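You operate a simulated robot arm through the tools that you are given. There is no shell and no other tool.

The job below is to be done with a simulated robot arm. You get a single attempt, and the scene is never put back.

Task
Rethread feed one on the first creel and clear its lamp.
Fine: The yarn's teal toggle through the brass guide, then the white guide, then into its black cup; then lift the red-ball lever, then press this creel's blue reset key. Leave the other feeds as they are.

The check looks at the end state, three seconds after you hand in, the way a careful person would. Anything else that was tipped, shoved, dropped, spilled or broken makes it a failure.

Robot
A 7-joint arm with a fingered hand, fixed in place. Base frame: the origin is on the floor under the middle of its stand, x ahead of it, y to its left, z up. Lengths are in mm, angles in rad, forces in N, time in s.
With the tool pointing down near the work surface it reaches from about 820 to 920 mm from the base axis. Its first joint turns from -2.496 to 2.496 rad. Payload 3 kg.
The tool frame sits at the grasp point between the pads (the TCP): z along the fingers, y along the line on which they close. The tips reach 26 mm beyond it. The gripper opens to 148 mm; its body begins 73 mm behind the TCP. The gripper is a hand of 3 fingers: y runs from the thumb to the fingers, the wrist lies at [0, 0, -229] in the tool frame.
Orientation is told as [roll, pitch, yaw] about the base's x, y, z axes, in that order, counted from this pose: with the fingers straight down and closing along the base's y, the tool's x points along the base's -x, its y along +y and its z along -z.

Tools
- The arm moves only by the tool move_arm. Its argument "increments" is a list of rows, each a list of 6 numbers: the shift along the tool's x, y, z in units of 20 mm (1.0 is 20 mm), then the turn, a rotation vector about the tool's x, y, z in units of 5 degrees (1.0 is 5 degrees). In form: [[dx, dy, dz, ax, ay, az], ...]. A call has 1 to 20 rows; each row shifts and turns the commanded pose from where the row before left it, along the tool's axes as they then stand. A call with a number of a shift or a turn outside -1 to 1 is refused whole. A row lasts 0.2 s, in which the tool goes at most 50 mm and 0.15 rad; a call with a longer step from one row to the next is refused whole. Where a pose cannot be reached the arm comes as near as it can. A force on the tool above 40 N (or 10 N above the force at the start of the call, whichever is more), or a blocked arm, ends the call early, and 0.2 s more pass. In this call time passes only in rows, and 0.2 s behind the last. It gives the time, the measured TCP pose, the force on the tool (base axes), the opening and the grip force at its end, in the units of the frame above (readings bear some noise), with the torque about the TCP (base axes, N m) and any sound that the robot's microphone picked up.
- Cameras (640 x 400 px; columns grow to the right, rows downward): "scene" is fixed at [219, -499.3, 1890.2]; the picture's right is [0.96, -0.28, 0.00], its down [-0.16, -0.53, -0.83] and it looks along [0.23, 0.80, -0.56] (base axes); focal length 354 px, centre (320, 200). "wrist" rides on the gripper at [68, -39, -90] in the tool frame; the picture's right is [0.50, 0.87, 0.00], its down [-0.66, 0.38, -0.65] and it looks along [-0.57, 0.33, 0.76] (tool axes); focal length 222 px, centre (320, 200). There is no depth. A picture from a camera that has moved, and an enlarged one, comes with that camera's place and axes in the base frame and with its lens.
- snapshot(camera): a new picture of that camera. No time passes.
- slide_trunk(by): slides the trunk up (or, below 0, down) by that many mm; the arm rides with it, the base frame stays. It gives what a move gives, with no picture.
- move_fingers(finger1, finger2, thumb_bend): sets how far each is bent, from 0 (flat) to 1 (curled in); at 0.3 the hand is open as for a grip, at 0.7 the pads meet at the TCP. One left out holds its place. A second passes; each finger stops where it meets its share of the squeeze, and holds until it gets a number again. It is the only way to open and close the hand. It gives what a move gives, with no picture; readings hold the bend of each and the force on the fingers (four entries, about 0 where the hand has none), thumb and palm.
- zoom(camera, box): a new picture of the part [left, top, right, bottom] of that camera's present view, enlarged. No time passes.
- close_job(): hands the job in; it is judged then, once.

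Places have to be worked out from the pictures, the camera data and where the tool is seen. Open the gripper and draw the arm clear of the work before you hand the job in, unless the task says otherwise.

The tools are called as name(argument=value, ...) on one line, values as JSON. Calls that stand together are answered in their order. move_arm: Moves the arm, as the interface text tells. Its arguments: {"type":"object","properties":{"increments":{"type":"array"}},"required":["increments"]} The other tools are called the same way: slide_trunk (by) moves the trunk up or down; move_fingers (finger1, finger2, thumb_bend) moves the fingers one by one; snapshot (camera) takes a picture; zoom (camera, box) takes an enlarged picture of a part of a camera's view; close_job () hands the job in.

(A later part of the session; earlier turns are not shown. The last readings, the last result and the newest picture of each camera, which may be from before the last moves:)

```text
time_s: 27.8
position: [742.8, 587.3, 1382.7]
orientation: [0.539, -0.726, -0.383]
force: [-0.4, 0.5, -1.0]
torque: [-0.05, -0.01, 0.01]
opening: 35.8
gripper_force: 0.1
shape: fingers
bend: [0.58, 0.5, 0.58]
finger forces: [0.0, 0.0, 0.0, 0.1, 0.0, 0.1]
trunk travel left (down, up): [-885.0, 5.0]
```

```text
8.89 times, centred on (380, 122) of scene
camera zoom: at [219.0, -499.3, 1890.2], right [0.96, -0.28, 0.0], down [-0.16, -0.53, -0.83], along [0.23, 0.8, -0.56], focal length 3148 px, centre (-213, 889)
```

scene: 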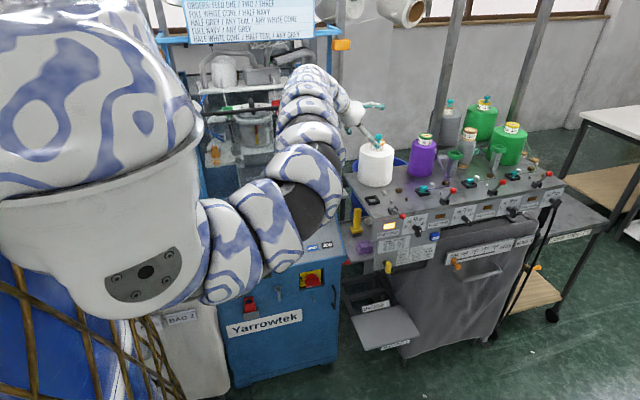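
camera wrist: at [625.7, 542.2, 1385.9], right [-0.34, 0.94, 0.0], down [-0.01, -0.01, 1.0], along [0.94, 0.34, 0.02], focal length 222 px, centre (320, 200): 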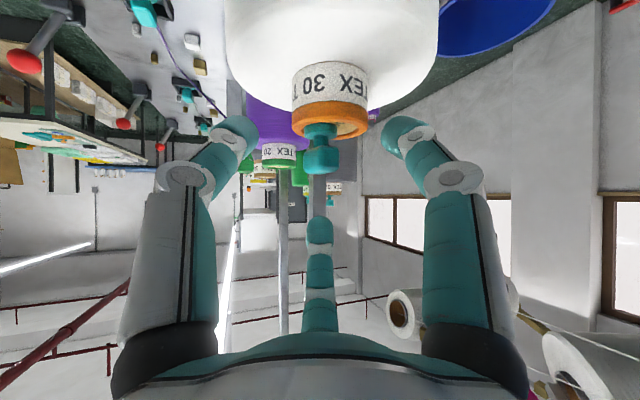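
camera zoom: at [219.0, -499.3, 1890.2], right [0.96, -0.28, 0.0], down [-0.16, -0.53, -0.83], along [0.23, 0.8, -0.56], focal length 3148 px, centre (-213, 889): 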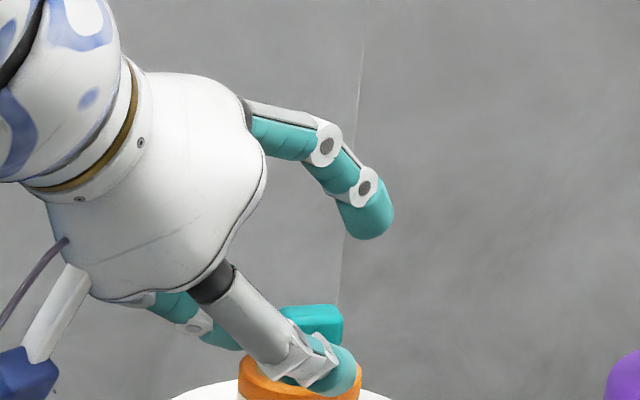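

The head sits between thumb and finger 1 with no contact, but it is about 5 mm too far toward the very tips. I'll move in that 5 mm horizontally and bring finger 2 to match the others.

move_arm(increments=[[-0.14, 0.05, 0.19, 0, 0, 0]])

move_fingers(finger2=0.585)

zoom(camera="wrist", box=[220, 90, 420, 270])

zoom(camera="scene", box=[350, 100, 410, 145])

```text
time_s: 28.2
position: [746.9, 588.6, 1383.6]
orientation: [0.541, -0.727, -0.382]
force: [0.3, -0.7, 0.5]
torque: [0.01, 0.01, -0.01]
opening: 35.5
gripper_force: 0.0
shape: fingers
bend: [0.58, 0.5, 0.58]
finger forces: [0.0, 0.1, 0.1, 0.1, 0.0, 0.1]
trunk travel left (down, up): [-885.0, 5.0]
```

```text
time_s: 29.2
position: [748.3, 587.9, 1382.8]
orientation: [0.538, -0.725, -0.383]
force: [-0.4, 0.7, -0.2]
torque: [0.01, 0.0, -0.04]
opening: 35.6
gripper_force: 0.0
shape: fingers
bend: [0.58, 0.58, 0.58]
finger forces: [0.0, 0.1, 0.0, 0.1, 0.0, 0.0]
trunk travel left (down, up): [-885.0, 5.0]
```

```text
2.22 times, centred on (320, 180) of wrist
camera zoom: at [636.0, 547.5, 1381.2], right [-0.34, 0.94, 0.0], down [-0.01, -0.01, 1.0], along [0.94, 0.34, 0.01], focal length 494 px, centre (320, 244)
```

zoom: 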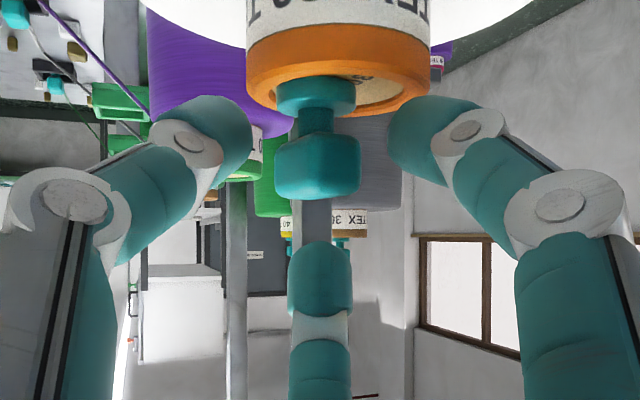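

```text
8.89 times, centred on (380, 122) of scene
camera zoom: at [219.0, -499.3, 1890.2], right [0.96, -0.28, 0.0], down [-0.16, -0.53, -0.83], along [0.23, 0.8, -0.56], focal length 3148 px, centre (-213, 889)
```

zoom: 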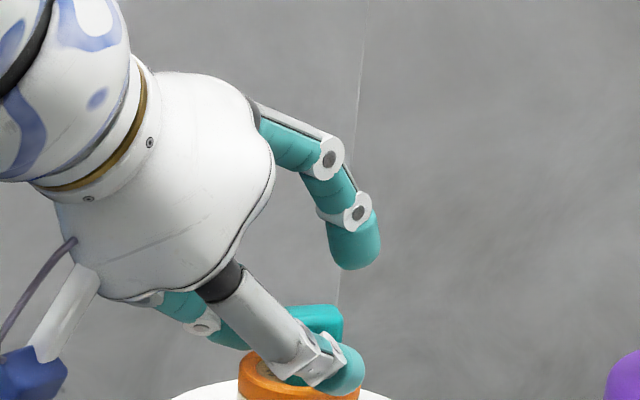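

Clear on all sides: finger 2 is just above the head, and the thumb and finger 1 are on either side. Now I'll close all three onto the head.

move_fingers(finger1=0.7, finger2=0.7, thumb_bend=0.7)

zoom(camera="wrist", box=[220, 90, 420, 270])

zoom(camera="scene", box=[350, 100, 410, 145])

```text
time_s: 30.2
position: [748.6, 588.3, 1383.5]
orientation: [0.538, -0.726, -0.382]
force: [0.8, -0.3, 0.5]
torque: [-0.01, 0.0, -0.03]
opening: 13.5
gripper_force: 5.2
shape: fingers
bend: [0.65, 0.68, 0.67]
finger forces: [4.5, 1.2, 0.0, 0.0, 4.7, 0.0]
trunk travel left (down, up): [-885.0, 5.0]
heard: snap
```

```text
2.22 times, centred on (320, 180) of wrist
camera zoom: at [636.0, 547.5, 1381.1], right [-0.34, 0.94, 0.0], down [-0.01, -0.01, 1.0], along [0.94, 0.34, 0.01], focal length 494 px, centre (320, 244)
```

zoom: 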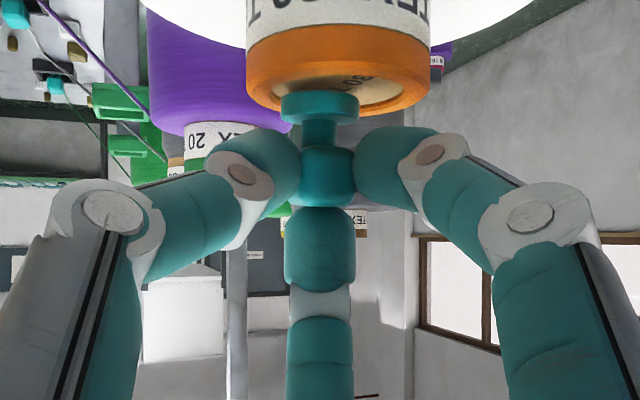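

```text
8.89 times, centred on (380, 122) of scene
camera zoom: at [219.0, -499.3, 1890.2], right [0.96, -0.28, 0.0], down [-0.16, -0.53, -0.83], along [0.23, 0.8, -0.56], focal length 3148 px, centre (-213, 889)
```

zoom: 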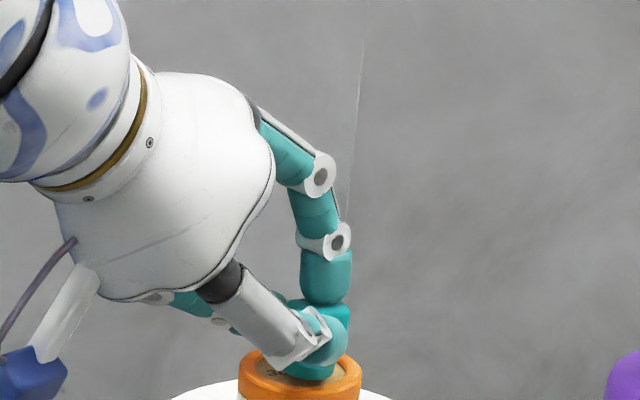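

The grip is good: thumb 4.7 N, finger 1 4.5 N, and finger 2 pressing from above, with the head held upright. The "snap" came as the toggle shifted about 2 mm, probably letting go of its seat. I'll lift 25 mm straight up and check.

move_arm(increments=[[-0.2, 0.115, -0.195, 0, 0, 0], [-0.3, 0.17, -0.29, 0, 0, 0], [-0.35, 0.2, -0.335, 0, 0, 0]])

snapshot(camera="wrist")

zoom(camera="scene", box=[340, 90, 420, 150])

```text
time_s: 31.0
position: [749.6, 587.1, 1407.6]
orientation: [0.537, -0.723, -0.382]
force: [-0.5, 0.4, -0.4]
torque: [0.03, 0.0, 0.0]
opening: 13.2
gripper_force: 5.4
shape: fingers
bend: [0.65, 0.68, 0.67]
finger forces: [4.5, 1.2, 0.1, 0.1, 4.8, 0.0]
trunk travel left (down, up): [-885.0, 5.0]
```

```text
taken
camera wrist: at [636.7, 547.3, 1406.1], right [-0.34, 0.94, 0.0], down [-0.01, -0.01, 1.0], along [0.94, 0.34, 0.01], focal length 222 px, centre (320, 200)
```

wrist: 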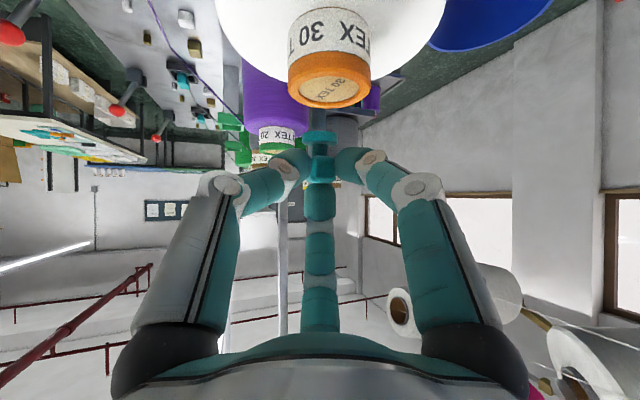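

```text
6.67 times, centred on (380, 120) of scene
camera zoom: at [219.0, -499.3, 1890.2], right [0.96, -0.28, 0.0], down [-0.16, -0.53, -0.83], along [0.23, 0.8, -0.56], focal length 2361 px, centre (-80, 733)
```

zoom: 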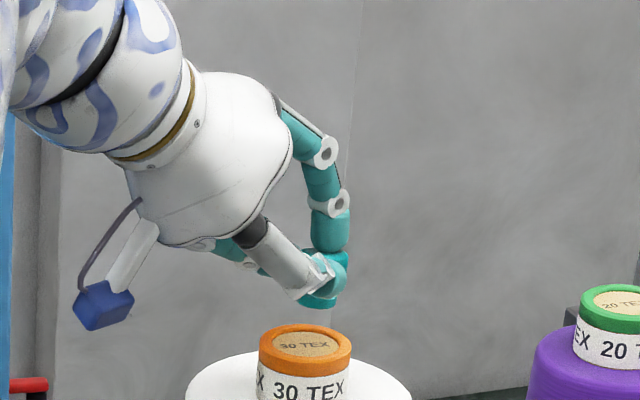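

The toggle is in hand and off the ring. I'll zoom on the gap between toggle and cone to look for the white yarn.

zoom(camera="scene", box=[360, 112, 400, 142])

zoom(camera="wrist", box=[270, 60, 370, 190])

```text
13.33 times, centred on (380, 127) of scene
camera zoom: at [219.0, -499.3, 1890.2], right [0.96, -0.28, 0.0], down [-0.16, -0.53, -0.83], along [0.23, 0.8, -0.56], focal length 4722 px, centre (-480, 1173)
```

zoom: 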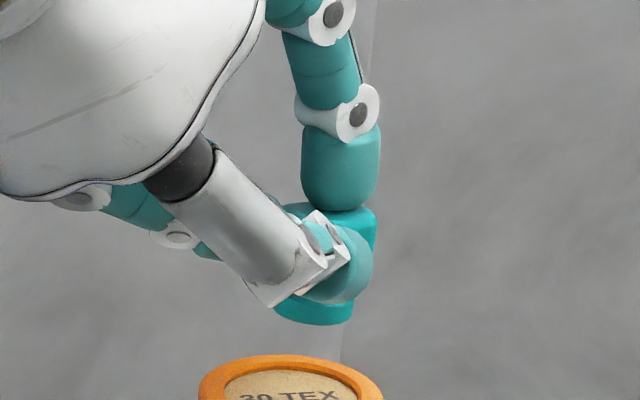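

```text
3.08 times, centred on (320, 125) of wrist
camera zoom: at [636.7, 547.3, 1406.1], right [-0.34, 0.94, 0.0], down [-0.01, -0.01, 1.0], along [0.94, 0.34, 0.01], focal length 684 px, centre (320, 431)
```

zoom: 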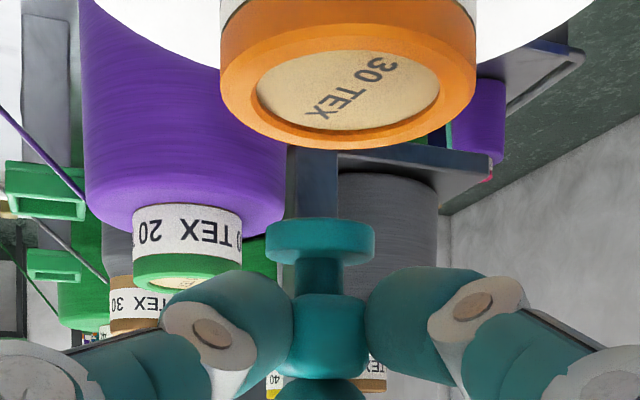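

The toggle hangs upright with its foot down. I can't see a strand yet, so I'll check the cone's shoulder and the area around it for where the white yarn runs.

zoom(camera="scene", box=[345, 120, 415, 195])

zoom(camera="wrist", box=[200, 0, 460, 160])

```text
5.33 times, centred on (380, 158) of scene
camera zoom: at [219.0, -499.3, 1890.2], right [0.96, -0.28, 0.0], down [-0.16, -0.53, -0.83], along [0.23, 0.8, -0.56], focal length 1889 px, centre (0, 427)
```

zoom: 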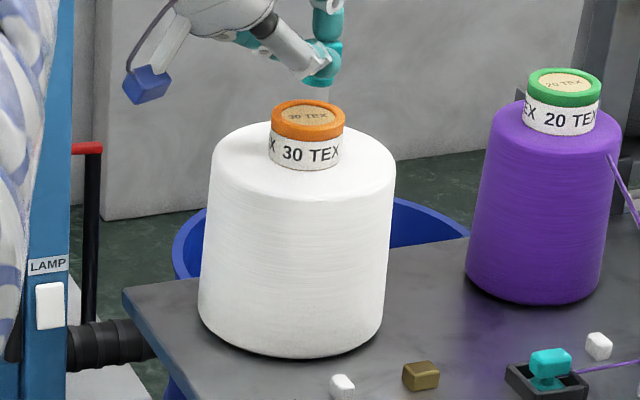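

```text
2.46 times, centred on (330, 80) of wrist
camera zoom: at [636.7, 547.3, 1406.1], right [-0.34, 0.94, 0.0], down [-0.01, -0.01, 1.0], along [0.94, 0.34, 0.01], focal length 547 px, centre (295, 495)
```

zoom: 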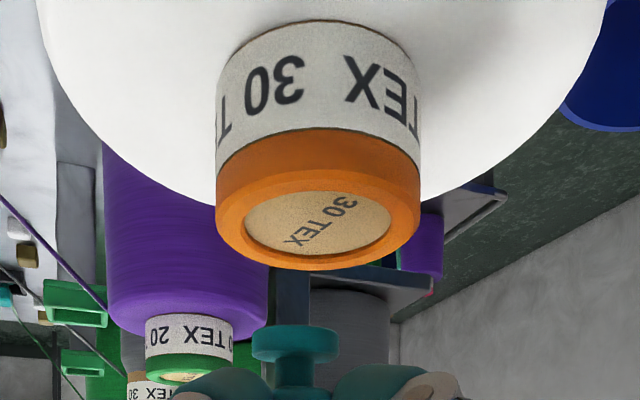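

No strand is drawn near the cone yet, so the yarn may only show once it's drawn out; the "snap" fits the toggle leaving its seat. The foot hangs about 40 mm below the TCP, roughly 9 mm lower than the fingertips. I'll carry it at this height, clear of the cone, to the +X side of the brass guide, TCP near (836, 453).

move_arm(increments=[[-0.608, -0.771, 0.168, 0, 0, 0], [-0.608, -0.771, 0.168, 0, 0, 0], [-0.608, -0.771, 0.168, 0, 0, 0], [-0.608, -0.771, 0.168, 0, 0, 0], [-0.608, -0.771, 0.168, 0, 0, 0], [-0.608, -0.771, 0.168, 0, 0, 0], [-0.608, -0.771, 0.168, 0, 0, 0], [-0.608, -0.771, 0.168, 0, 0, 0]])

snapshot(camera="wrist")

snapshot(camera="scene")

```text
time_s: 32.8
position: [834.8, 455.4, 1408.1]
orientation: [0.537, -0.725, -0.382]
force: [0.5, 0.1, -0.4]
torque: [0.01, -0.01, -0.01]
opening: 13.6
gripper_force: 5.2
shape: fingers
bend: [0.65, 0.68, 0.67]
finger forces: [4.5, 1.2, 0.0, 0.1, 4.7, 0.0]
trunk travel left (down, up): [-885.0, 5.0]
```

```text
taken
camera wrist: at [723.1, 413.7, 1406.4], right [-0.34, 0.94, 0.0], down [-0.01, 0.0, 1.0], along [0.94, 0.34, 0.01], focal length 222 px, centre (320, 200)
```

wrist: 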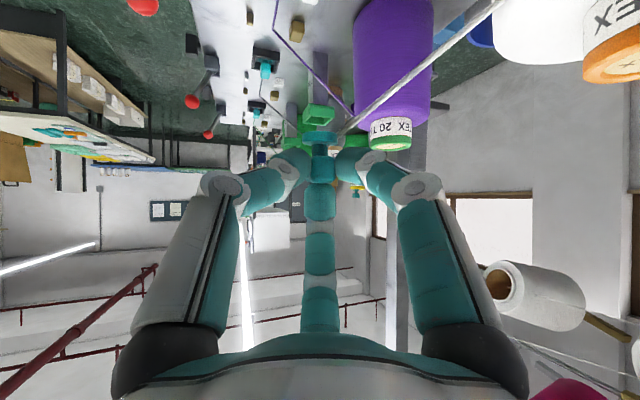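

```text
taken
```

scene: 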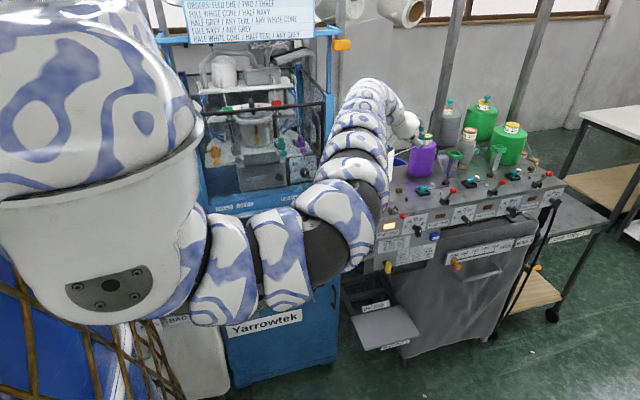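

Now the white strand is visible, running from the toggle's foot back to the white cone, so the yarn is intact. I'll descend to about z=1260 at TCP (822, 453), staying on the +X side of the brass guide and short of feed two's cup.

move_arm(increments=[[0.667, -0.366, 0.533, 0, 0, 0], [0.667, -0.366, 0.533, 0, 0, 0], [0.667, -0.366, 0.533, 0, 0, 0], [0.667, -0.366, 0.533, 0, 0, 0], [0.667, -0.366, 0.533, 0, 0, 0], [0.667, -0.366, 0.533, 0, 0, 0]])

snapshot(camera="wrist")

snapshot(camera="scene")

```text
time_s: 34.2
position: [825.0, 455.1, 1296.9]
orientation: [0.538, -0.724, -0.382]
force: [0.6, 0.0, 0.2]
torque: [-0.03, 0.0, 0.02]
opening: 13.5
gripper_force: 5.2
shape: fingers
bend: [0.65, 0.68, 0.67]
finger forces: [4.5, 1.1, 0.0, 0.0, 4.7, 0.1]
trunk travel left (down, up): [-885.0, 5.0]
```

```text
taken
camera wrist: at [713.4, 413.3, 1294.7], right [-0.34, 0.94, 0.0], down [-0.01, -0.01, 1.0], along [0.94, 0.34, 0.01], focal length 222 px, centre (320, 200)
```

wrist: 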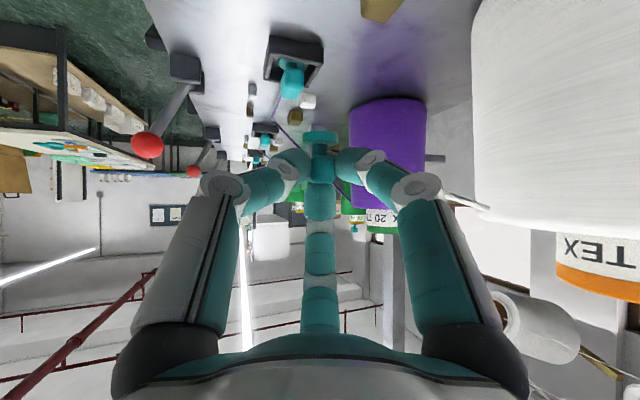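

```text
taken
```

scene: 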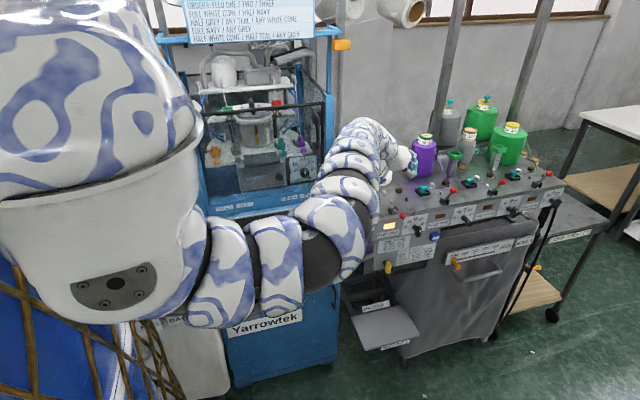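

I'll zoom in on the toggle and the surroundings from here, to measure the foot's height and the post and cup heights before going lower.

zoom(camera="wrist", box=[240, 0, 420, 112])

zoom(camera="wrist", box=[270, 110, 370, 210])

zoom(camera="scene", box=[370, 140, 450, 215])

```text
3.56 times, centred on (330, 56) of wrist
camera zoom: at [713.4, 413.3, 1294.7], right [-0.34, 0.94, 0.0], down [-0.01, -0.01, 1.0], along [0.94, 0.34, 0.01], focal length 790 px, centre (284, 712)
```

zoom: 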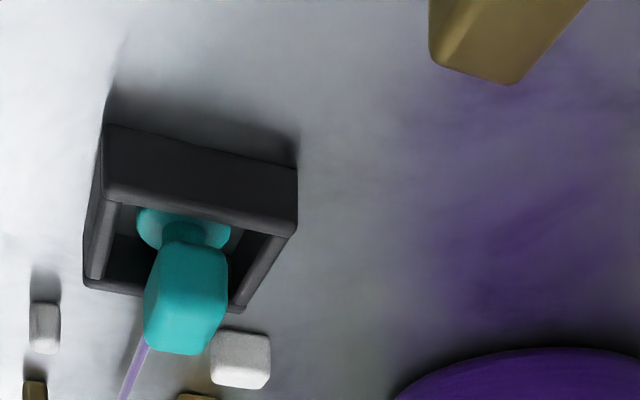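

```text
4.00 times, centred on (320, 160) of wrist
camera zoom: at [713.4, 413.3, 1294.7], right [-0.34, 0.94, 0.0], down [-0.01, -0.01, 1.0], along [0.94, 0.34, 0.01], focal length 888 px, centre (320, 360)
```

zoom: 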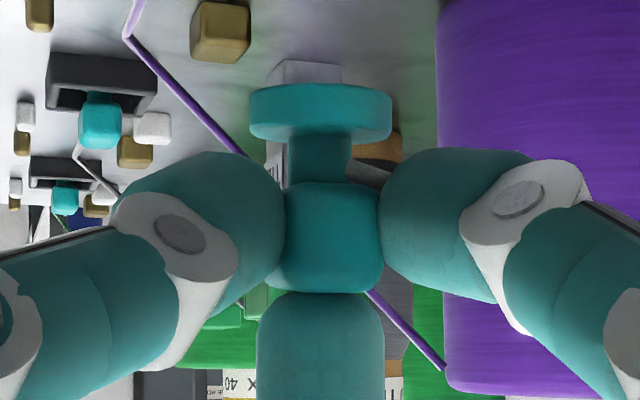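

```text
5.33 times, centred on (410, 178) of scene
camera zoom: at [219.0, -499.3, 1890.2], right [0.96, -0.28, 0.0], down [-0.16, -0.53, -0.83], along [0.23, 0.8, -0.56], focal length 1889 px, centre (-160, 320)
```

zoom: 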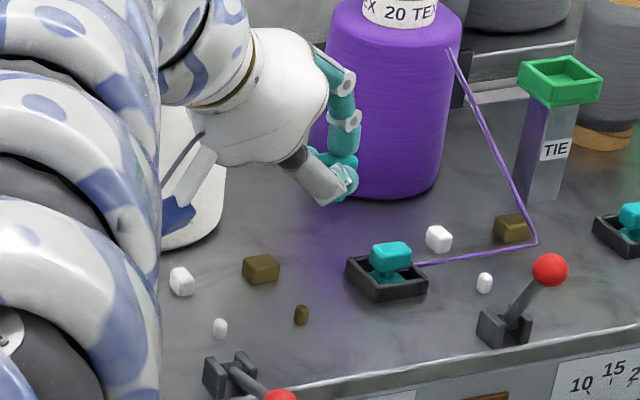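

Measured from this view: deck z≈1181, post and cup rims z≈1194, toggle foot 39 mm below the TCP, and fingertips 31 mm below. With TCP z≈1227 the foot rides about 6 mm below the post tops while the fingertips stay just above them. I'll lower to that height here, still on the +X side of the brass guide, and shift 3 mm toward −Y to centre on the gap.

move_arm(increments=[[0.57, -0.37, 0.553, 0, 0, 0], [0.57, -0.37, 0.553, 0, 0, 0], [0.57, -0.37, 0.553, 0, 0, 0], [0.5, -0.33, 0.49, 0, 0, 0]])

snapshot(camera="wrist")

zoom(camera="scene", box=[370, 140, 450, 215])

```text
time_s: 35.2
position: [825.6, 451.8, 1230.1]
orientation: [0.536, -0.726, -0.381]
force: [-0.4, -0.1, -0.4]
torque: [0.03, 0.0, 0.0]
opening: 13.2
gripper_force: 5.1
shape: fingers
bend: [0.65, 0.68, 0.67]
finger forces: [4.5, 1.1, 0.0, 0.0, 4.8, 0.0]
trunk travel left (down, up): [-885.0, 5.0]
```

```text
taken
camera wrist: at [714.0, 410.4, 1227.2], right [-0.34, 0.94, 0.0], down [-0.01, 0.0, 1.0], along [0.94, 0.34, 0.01], focal length 222 px, centre (320, 200)
```

wrist: 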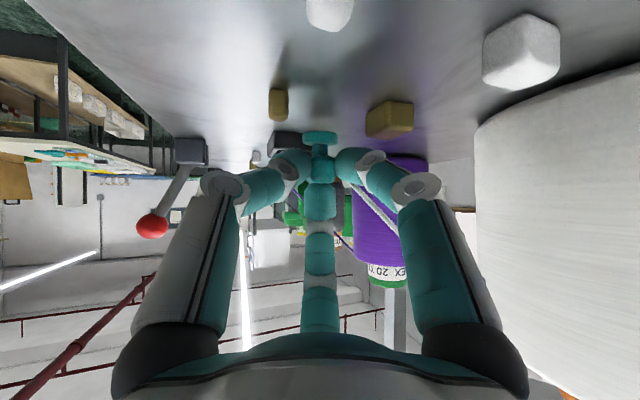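

```text
5.33 times, centred on (410, 178) of scene
camera zoom: at [219.0, -499.3, 1890.2], right [0.96, -0.28, 0.0], down [-0.16, -0.53, -0.83], along [0.23, 0.8, -0.56], focal length 1889 px, centre (-160, 320)
```

zoom: 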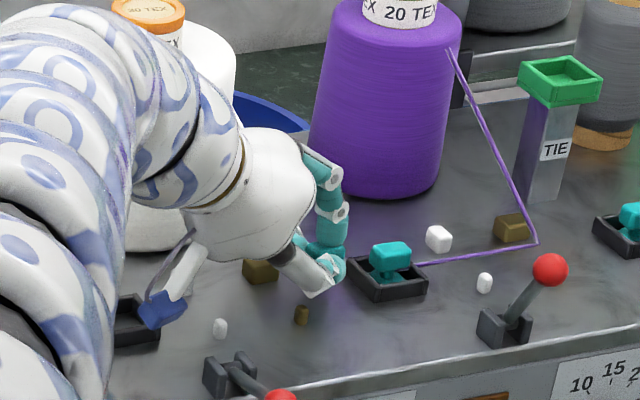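

The toggle now sits just behind the brass guide as seen along the yarn line. I'll zoom here to measure the two guides' gaps against the toggle.

zoom(camera="wrist", box=[240, 0, 440, 170])

zoom(camera="scene", box=[390, 165, 430, 200])

```text
2.35 times, centred on (340, 85) of wrist
camera zoom: at [714.0, 410.4, 1227.2], right [-0.34, 0.94, 0.0], down [-0.01, 0.0, 1.0], along [0.94, 0.34, 0.01], focal length 523 px, centre (273, 471)
```

zoom: 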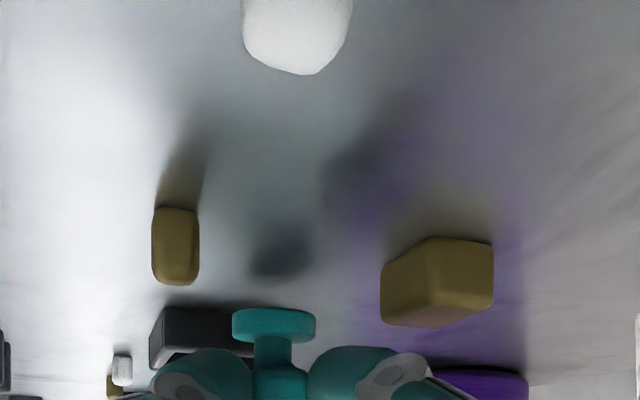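

```text
11.43 times, centred on (410, 182) of scene
camera zoom: at [219.0, -499.3, 1890.2], right [0.96, -0.28, 0.0], down [-0.16, -0.53, -0.83], along [0.23, 0.8, -0.56], focal length 4047 px, centre (-709, 400)
```

zoom: 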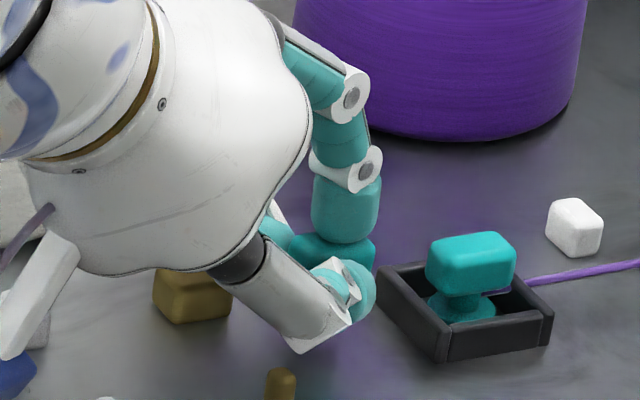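

The brass gap runs from y≈430 to 476, and the toggle is at about (839, 456) with its foot at z≈1192, so it's well centred. I'll drop 3 mm more and carry it in −X through the brass guide to the space between the two guides.

move_arm(increments=[[0.1, -0.1, 0.096, 0, 0, 0], [0.35, -0.003, -0.36, 0, 0, 0], [0.42, -0.003, -0.435, 0, 0, 0], [0.42, -0.003, -0.435, 0, 0, 0], [0.42, -0.003, -0.435, 0, 0, 0], [0.42, -0.003, -0.435, 0, 0, 0]])

snapshot(camera="wrist")

zoom(camera="scene", box=[370, 140, 450, 215])

```text
time_s: 36.6
position: [768.0, 448.6, 1227.3]
orientation: [0.539, -0.725, -0.384]
force: [1.0, 0.2, 0.4]
torque: [0.0, 0.02, 0.02]
opening: 13.5
gripper_force: 4.8
shape: fingers
bend: [0.65, 0.68, 0.67]
finger forces: [4.5, 1.2, 0.1, 0.0, 4.7, 0.0]
trunk travel left (down, up): [-885.0, 5.0]
```

```text
taken
camera wrist: at [656.0, 408.0, 1225.2], right [-0.34, 0.94, 0.0], down [-0.01, -0.01, 1.0], along [0.94, 0.34, 0.02], focal length 222 px, centre (320, 200)
```

wrist: 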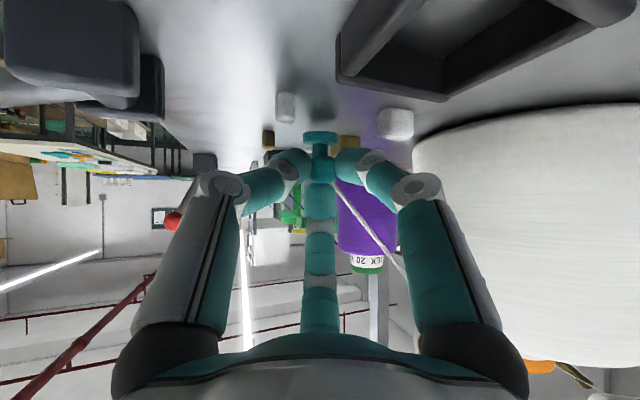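

```text
5.33 times, centred on (410, 178) of scene
camera zoom: at [219.0, -499.3, 1890.2], right [0.96, -0.28, 0.0], down [-0.16, -0.53, -0.83], along [0.23, 0.8, -0.56], focal length 1889 px, centre (-160, 320)
```

zoom: 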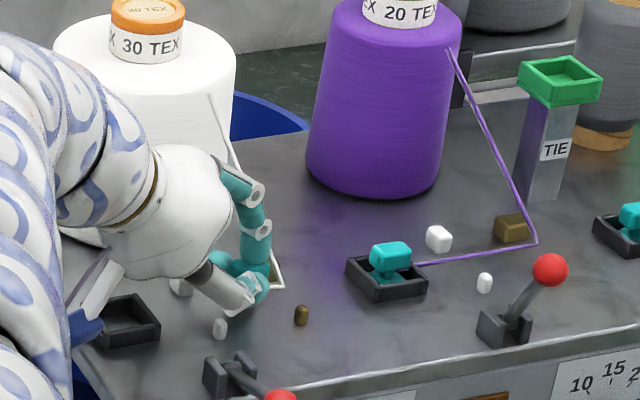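

The brass guide has caught the yarn: the strand now comes down from the cone, bends at the brass guide's far side and runs to the toggle. The white guide gap, y≈431–475, is centred on the toggle too. I'll continue in −X through it to toggle x≈730.

move_arm(increments=[[0.4, 0.004, -0.415, 0, 0, 0], [0.45, 0.004, -0.467, 0, 0, 0], [0.45, 0.004, -0.467, 0, 0, 0], [0.45, 0.004, -0.467, 0, 0, 0]])

snapshot(camera="wrist")

zoom(camera="scene", box=[350, 140, 430, 215])

```text
time_s: 37.6
position: [717.1, 448.5, 1227.8]
orientation: [0.536, -0.727, -0.38]
force: [-1.2, 0.4, -1.0]
torque: [0.01, -0.09, -0.05]
opening: 12.7
gripper_force: 5.0
shape: fingers
bend: [0.65, 0.68, 0.67]
finger forces: [4.4, 1.2, 0.0, 0.0, 4.6, 0.1]
trunk travel left (down, up): [-885.0, 5.0]
```

```text
taken
camera wrist: at [605.5, 408.7, 1225.1], right [-0.34, 0.94, 0.0], down [-0.01, 0.0, 1.0], along [0.94, 0.34, 0.01], focal length 222 px, centre (320, 200)
```

wrist: 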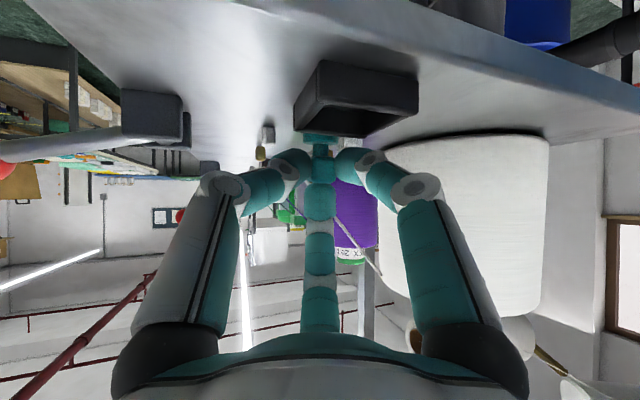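

```text
5.33 times, centred on (390, 178) of scene
camera zoom: at [219.0, -499.3, 1890.2], right [0.96, -0.28, 0.0], down [-0.16, -0.53, -0.83], along [0.23, 0.8, -0.56], focal length 1889 px, centre (-53, 320)
```

zoom: 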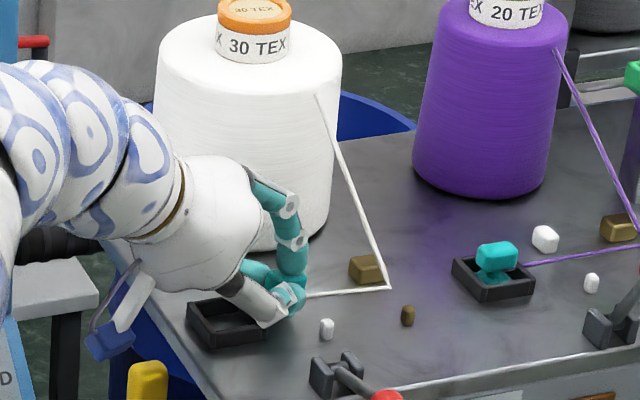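

The strand now runs from cone to brass guide and on through the white guide to the toggle. The cup is right ahead, so I'll zoom to measure its rim against the toggle before lifting over it.

zoom(camera="wrist", box=[250, 40, 450, 180])

zoom(camera="scene", box=[365, 180, 415, 215])

```text
2.86 times, centred on (350, 110) of wrist
camera zoom: at [605.5, 408.7, 1225.1], right [-0.34, 0.94, 0.0], down [-0.01, 0.0, 1.0], along [0.94, 0.34, 0.01], focal length 635 px, centre (234, 457)
```

zoom: 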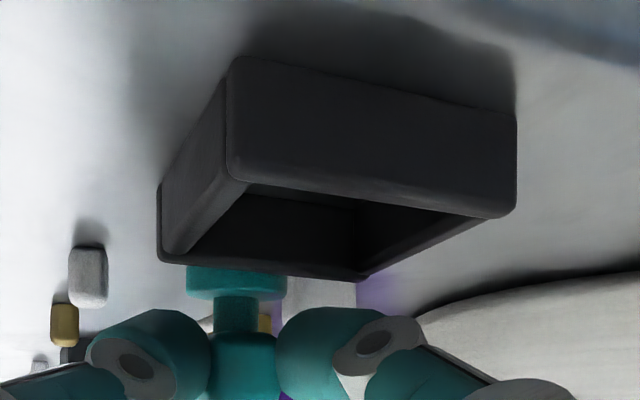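

```text
11.43 times, centred on (390, 198) of scene
camera zoom: at [219.0, -499.3, 1890.2], right [0.96, -0.28, 0.0], down [-0.16, -0.53, -0.83], along [0.23, 0.8, -0.56], focal length 4047 px, centre (-480, 229)
```

zoom: 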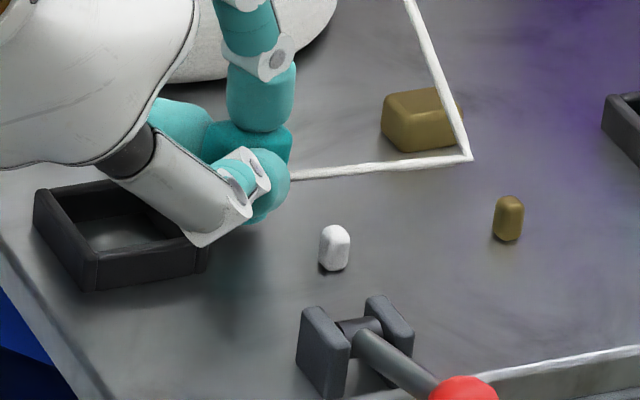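

The cup's rim spans about x 671–712 and y 432–474, so its centre is near (691.5, 453). The toggle is at (730, 455) with its foot at z≈1189. I'll lift 11 mm and carry it over the rim to stand above the cup's centre.

move_arm(increments=[[-0.365, 0.21, -0.354, 0, 0, 0], [0.33, -0.026, -0.355, 0, 0, 0], [0.33, -0.026, -0.355, 0, 0, 0], [0.33, -0.026, -0.355, 0, 0, 0], [0.33, -0.026, -0.355, 0, 0, 0]])

zoom(camera="wrist", box=[230, 40, 430, 200])

zoom(camera="scene", box=[350, 165, 420, 215])

```text
time_s: 38.8
position: [678.1, 447.9, 1237.5]
orientation: [0.537, -0.725, -0.38]
force: [0.1, -0.3, 0.6]
torque: [-0.01, 0.04, 0.0]
opening: 13.0
gripper_force: 4.7
shape: fingers
bend: [0.65, 0.68, 0.67]
finger forces: [4.3, 1.1, 0.1, 0.0, 4.6, 0.1]
trunk travel left (down, up): [-885.0, 5.0]
```

```text
2.50 times, centred on (330, 120) of wrist
camera zoom: at [565.4, 406.9, 1235.7], right [-0.34, 0.94, 0.0], down [-0.01, 0.0, 1.0], along [0.94, 0.34, 0.01], focal length 555 px, centre (295, 400)
```

zoom: 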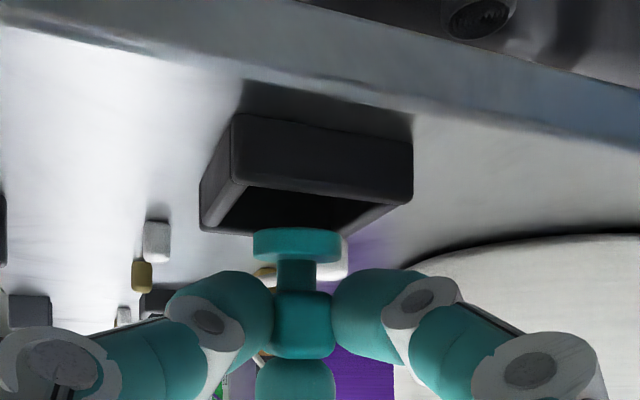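

```text
8.00 times, centred on (385, 190) of scene
camera zoom: at [219.0, -499.3, 1890.2], right [0.96, -0.28, 0.0], down [-0.16, -0.53, -0.83], along [0.23, 0.8, -0.56], focal length 2833 px, centre (-200, 280)
```

zoom: 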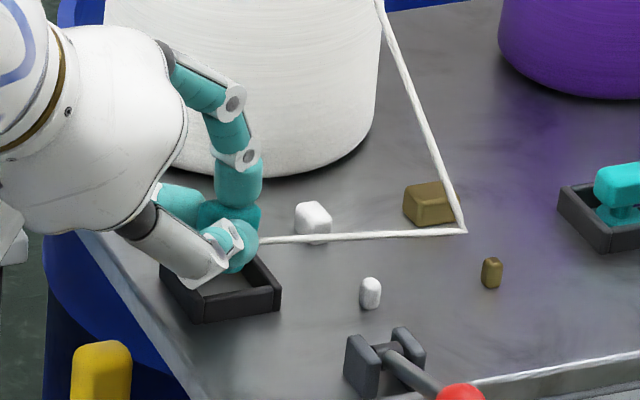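

The toggle is centred over the cup within about 1 mm, and the strand passes between the white posts. I'll lower 9 mm so the foot goes inside the rim, with the fingertips still just above it.

move_arm(increments=[[0.15, -0.086, 0.145, 0, 0, 0], [0.15, -0.086, 0.145, 0, 0, 0]])

zoom(camera="wrist", box=[230, 40, 430, 200])

zoom(camera="scene", box=[360, 180, 410, 215])

```text
time_s: 39.4
position: [678.9, 448.1, 1227.7]
orientation: [0.539, -0.724, -0.382]
force: [0.5, -0.1, -0.2]
torque: [0.04, 0.01, -0.03]
opening: 12.9
gripper_force: 4.7
shape: fingers
bend: [0.65, 0.68, 0.67]
finger forces: [4.4, 1.2, 0.0, 0.0, 4.4, 0.0]
trunk travel left (down, up): [-885.0, 5.0]
```

```text
2.50 times, centred on (330, 120) of wrist
camera zoom: at [566.4, 407.2, 1226.5], right [-0.34, 0.94, 0.0], down [-0.01, -0.01, 1.0], along [0.94, 0.34, 0.01], focal length 555 px, centre (295, 400)
```

zoom: 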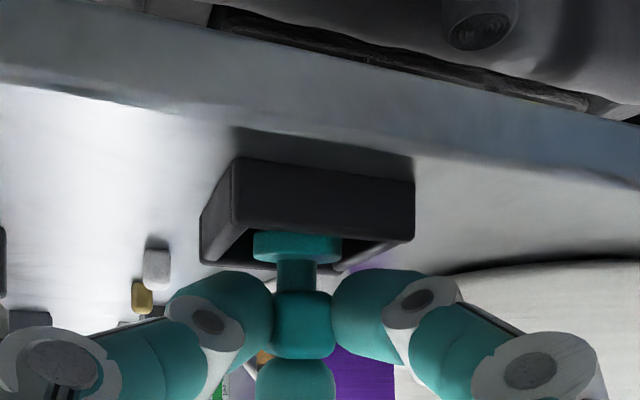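

```text
11.43 times, centred on (385, 198) of scene
camera zoom: at [219.0, -499.3, 1890.2], right [0.96, -0.28, 0.0], down [-0.16, -0.53, -0.83], along [0.23, 0.8, -0.56], focal length 4047 px, centre (-423, 229)
```

zoom: 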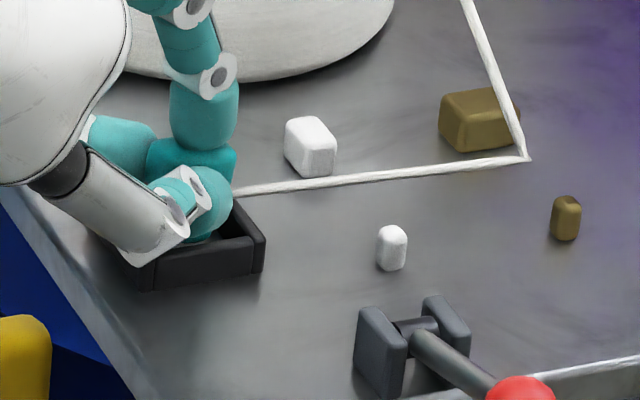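

The foot is inside the cup with no contact force, and the fingertips are just above the rim. I'll release with a small opening only, about 5 mm per finger, so the tips don't sweep down onto the rim.

move_fingers(finger1=0.615, finger2=0.63, thumb_bend=0.635)

zoom(camera="wrist", box=[230, 40, 430, 200])

zoom(camera="scene", box=[360, 180, 410, 215])

```text
time_s: 40.4
position: [678.4, 448.4, 1230.1]
orientation: [0.537, -0.725, -0.382]
force: [0.0, 1.0, -0.2]
torque: [0.01, 0.04, 0.0]
opening: 22.5
gripper_force: 0.1
shape: fingers
bend: [0.61, 0.63, 0.63]
finger forces: [0.0, 0.1, 0.0, 0.0, 0.1, 0.0]
trunk travel left (down, up): [-885.0, 5.0]
```

```text
2.50 times, centred on (330, 120) of wrist
camera zoom: at [566.2, 407.4, 1226.9], right [-0.34, 0.94, 0.0], down [-0.01, -0.01, 1.0], along [0.94, 0.34, 0.01], focal length 555 px, centre (295, 400)
```

zoom: 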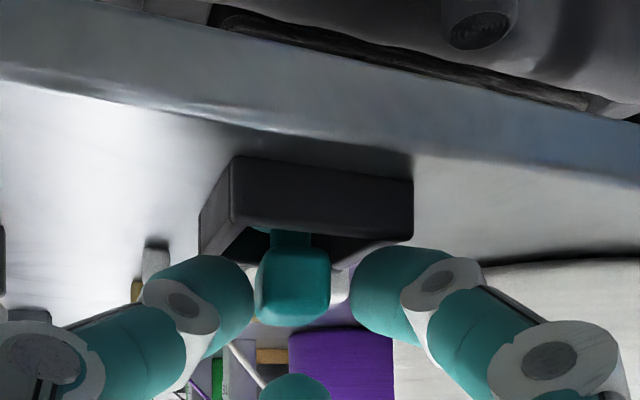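

```text
11.43 times, centred on (385, 198) of scene
camera zoom: at [219.0, -499.3, 1890.2], right [0.96, -0.28, 0.0], down [-0.16, -0.53, -0.83], along [0.23, 0.8, -0.56], focal length 4047 px, centre (-423, 229)
```

zoom: 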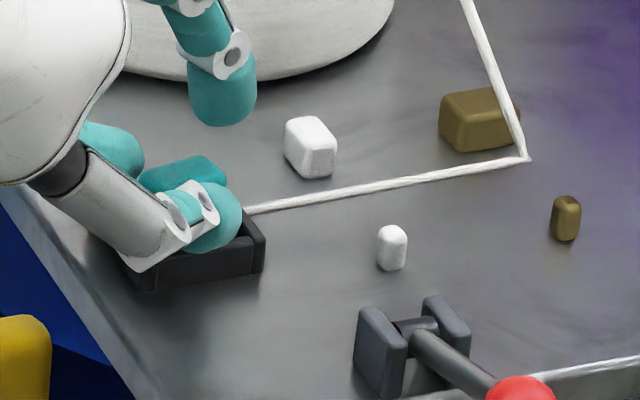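

The toggle dropped upright into the cup and all finger forces are zero. The thumb is only a millimetre or two from the head, so I'll shift 2 mm away from it as I lift straight up.

move_arm(increments=[[-0.09, -0.06, -0.05, 0, 0, 0], [-0.2, 0.115, -0.193, 0, 0, 0], [-0.4, 0.23, -0.386, 0, 0, 0], [-0.66, 0.383, -0.643, 0, 0, 0], [-0.66, 0.383, -0.643, 0, 0, 0]])

zoom(camera="wrist", box=[200, 0, 440, 160])

zoom(camera="scene", box=[350, 165, 430, 220])

```text
time_s: 41.6
position: [678.9, 445.6, 1288.8]
orientation: [0.541, -0.726, -0.382]
force: [0.4, -0.2, -0.4]
torque: [0.0, 0.02, 0.03]
opening: 22.9
gripper_force: 0.0
shape: fingers
bend: [0.61, 0.63, 0.63]
finger forces: [0.1, 0.0, 0.0, 0.0, 0.0, 0.1]
trunk travel left (down, up): [-885.0, 5.0]
```

```text
2.50 times, centred on (320, 80) of wrist
camera zoom: at [566.6, 404.5, 1286.2], right [-0.34, 0.94, 0.0], down [-0.01, -0.01, 1.0], along [0.94, 0.34, 0.02], focal length 555 px, centre (320, 500)
```

zoom: 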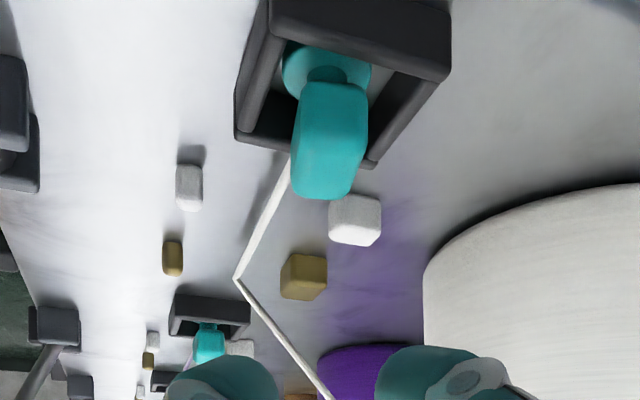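

```text
7.27 times, centred on (390, 192) of scene
camera zoom: at [219.0, -499.3, 1890.2], right [0.96, -0.28, 0.0], down [-0.16, -0.53, -0.83], along [0.23, 0.8, -0.56], focal length 2576 px, centre (-189, 254)
```

zoom: 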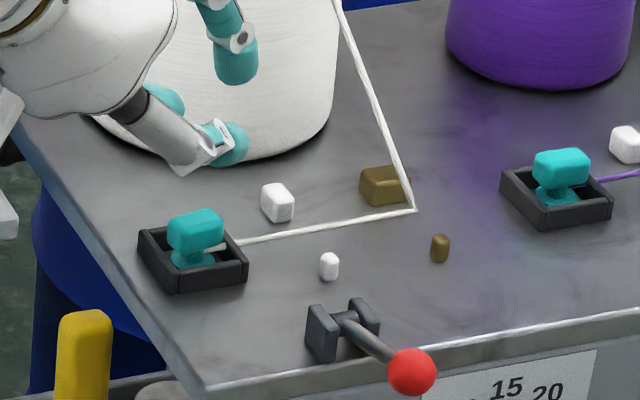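

Feed one now looks just like feed two: the toggle is upright in its cup and the strand runs through both guides. Next is the lever: its ball is at about (733, 309, 1213) with the pivot near (735, 374, 1194), and raised levers stand about 70° up. I'll open the fingers moderately and move to a point 70 mm short of the ball along the same tool axis.

move_fingers(finger1=0.53, finger2=0.5, thumb_bend=0.53)

move_arm(increments=[[-0.159, -0.967, -0.24, 0, 0, 0], [-0.159, -0.967, -0.24, 0, 0, 0], [-0.159, -0.967, -0.24, 0, 0, 0], [-0.159, -0.967, -0.24, 0, 0, 0], [-0.159, -0.967, -0.24, 0, 0, 0], [-0.159, -0.967, -0.24, 0, 0, 0], [-0.159, -0.967, -0.24, 0, 0, 0], [-0.159, -0.967, -0.24, 0, 0, 0]])

snapshot(camera="wrist")

snapshot(camera="scene")

```text
time_s: 42.6
position: [678.3, 445.7, 1286.9]
orientation: [0.537, -0.725, -0.382]
force: [-0.2, 0.5, 0.8]
torque: [0.04, 0.02, -0.01]
opening: 51.9
gripper_force: 0.1
shape: fingers
bend: [0.53, 0.5, 0.53]
finger forces: [0.1, 0.0, 0.0, 0.0, 0.0, 0.0]
trunk travel left (down, up): [-885.0, 5.0]
```

```text
time_s: 44.4
position: [668.1, 285.9, 1271.2]
orientation: [0.538, -0.724, -0.381]
force: [-0.5, 0.1, 0.0]
torque: [-0.01, 0.01, 0.02]
opening: 51.8
gripper_force: 0.0
shape: fingers
bend: [0.53, 0.5, 0.53]
finger forces: [0.1, 0.0, 0.0, 0.0, 0.0, 0.0]
trunk travel left (down, up): [-885.0, 5.0]
```

```text
taken
camera wrist: at [555.7, 245.2, 1269.7], right [-0.34, 0.94, 0.0], down [-0.01, -0.01, 1.0], along [0.94, 0.34, 0.01], focal length 222 px, centre (320, 200)
```

wrist: 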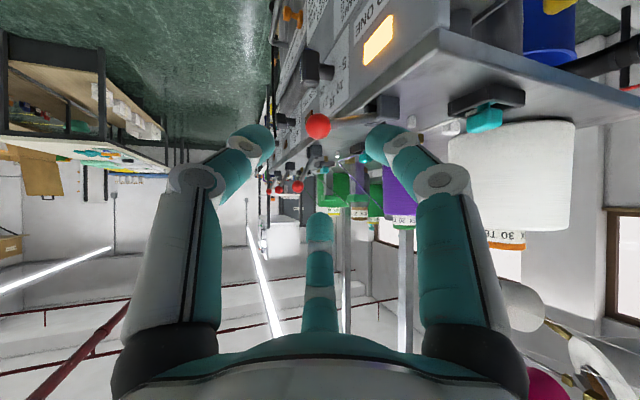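

```text
taken
```

scene: 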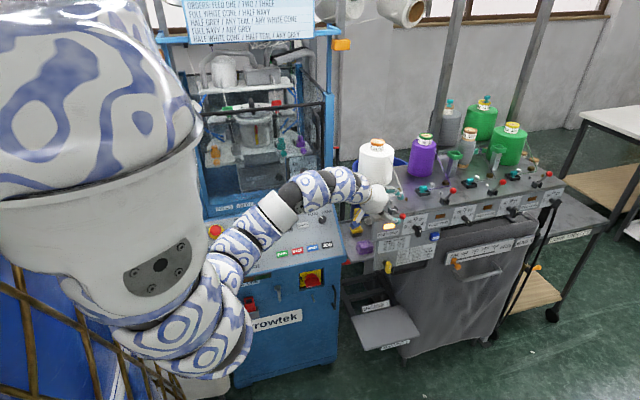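

The ball is straight ahead of the open fingers. I'll zoom to refine its position and see the rod and bracket.

zoom(camera="wrist", box=[270, 80, 420, 180])

zoom(camera="scene", box=[360, 180, 440, 245])

```text
4.00 times, centred on (345, 130) of wrist
camera zoom: at [555.7, 245.2, 1269.7], right [-0.34, 0.94, 0.0], down [-0.01, -0.01, 1.0], along [0.94, 0.34, 0.01], focal length 888 px, centre (220, 480)
```

zoom: 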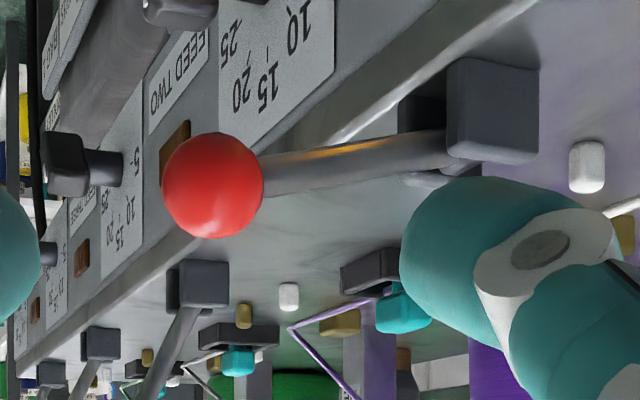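

```text
6.15 times, centred on (400, 212) of scene
camera zoom: at [219.0, -499.3, 1890.2], right [0.96, -0.28, 0.0], down [-0.16, -0.53, -0.83], along [0.23, 0.8, -0.56], focal length 2179 px, centre (-172, 123)
```

zoom: 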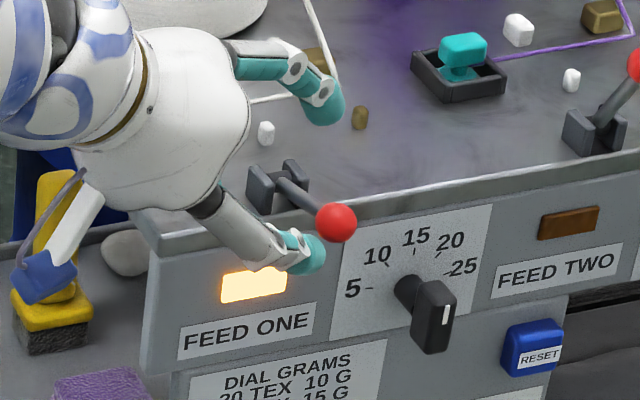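

Refined ball centre: (732.4, 308, 1211). The fingers have about 26 mm of clearance around the axis, so I'll advance 70 mm along the tool axis to bring the ball between the fingertips.

move_arm(increments=[[0.013, -0.021, 0.705, 0, 0, 0], [0.013, -0.021, 0.705, 0, 0, 0], [0.013, -0.021, 0.705, 0, 0, 0], [0.013, -0.021, 0.705, 0, 0, 0], [0.013, -0.021, 0.705, 0, 0, 0]])

zoom(camera="wrist", box=[220, 80, 420, 240])

zoom(camera="scene", box=[370, 180, 430, 230])

```text
time_s: 45.6
position: [718.9, 303.2, 1223.8]
orientation: [0.539, -0.724, -0.383]
force: [0.9, 0.7, 0.5]
torque: [0.03, -0.02, 0.03]
opening: 52.0
gripper_force: 0.0
shape: fingers
bend: [0.53, 0.5, 0.53]
finger forces: [0.0, 0.1, 0.0, 0.0, 0.0, 0.1]
trunk travel left (down, up): [-885.0, 5.0]
```

```text
2.50 times, centred on (320, 160) of wrist
camera zoom: at [607.2, 262.7, 1221.2], right [-0.34, 0.94, 0.0], down [-0.01, -0.01, 1.0], along [0.94, 0.34, 0.02], focal length 555 px, centre (320, 300)
```

zoom: 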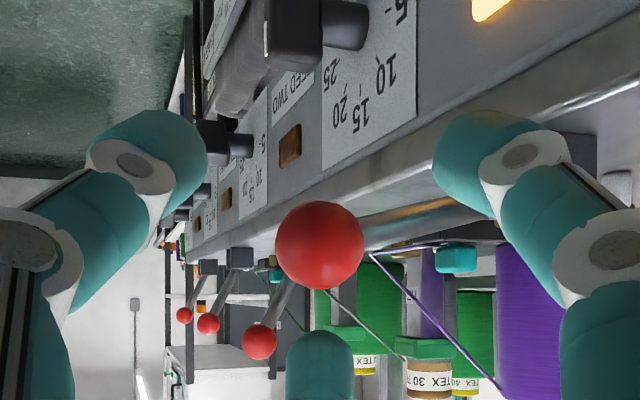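

```text
8.00 times, centred on (400, 205) of scene
camera zoom: at [219.0, -499.3, 1890.2], right [0.96, -0.28, 0.0], down [-0.16, -0.53, -0.83], along [0.23, 0.8, -0.56], focal length 2833 px, centre (-320, 160)
```

zoom: 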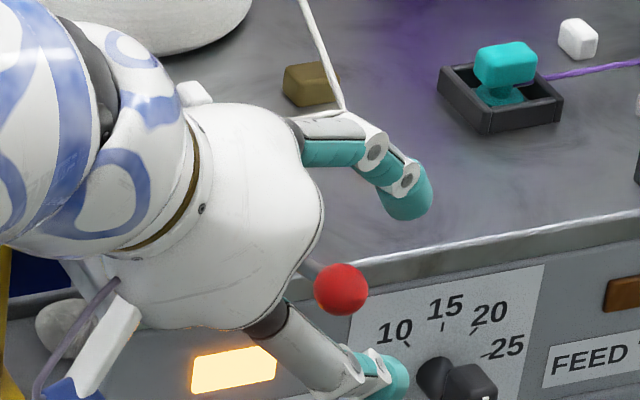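

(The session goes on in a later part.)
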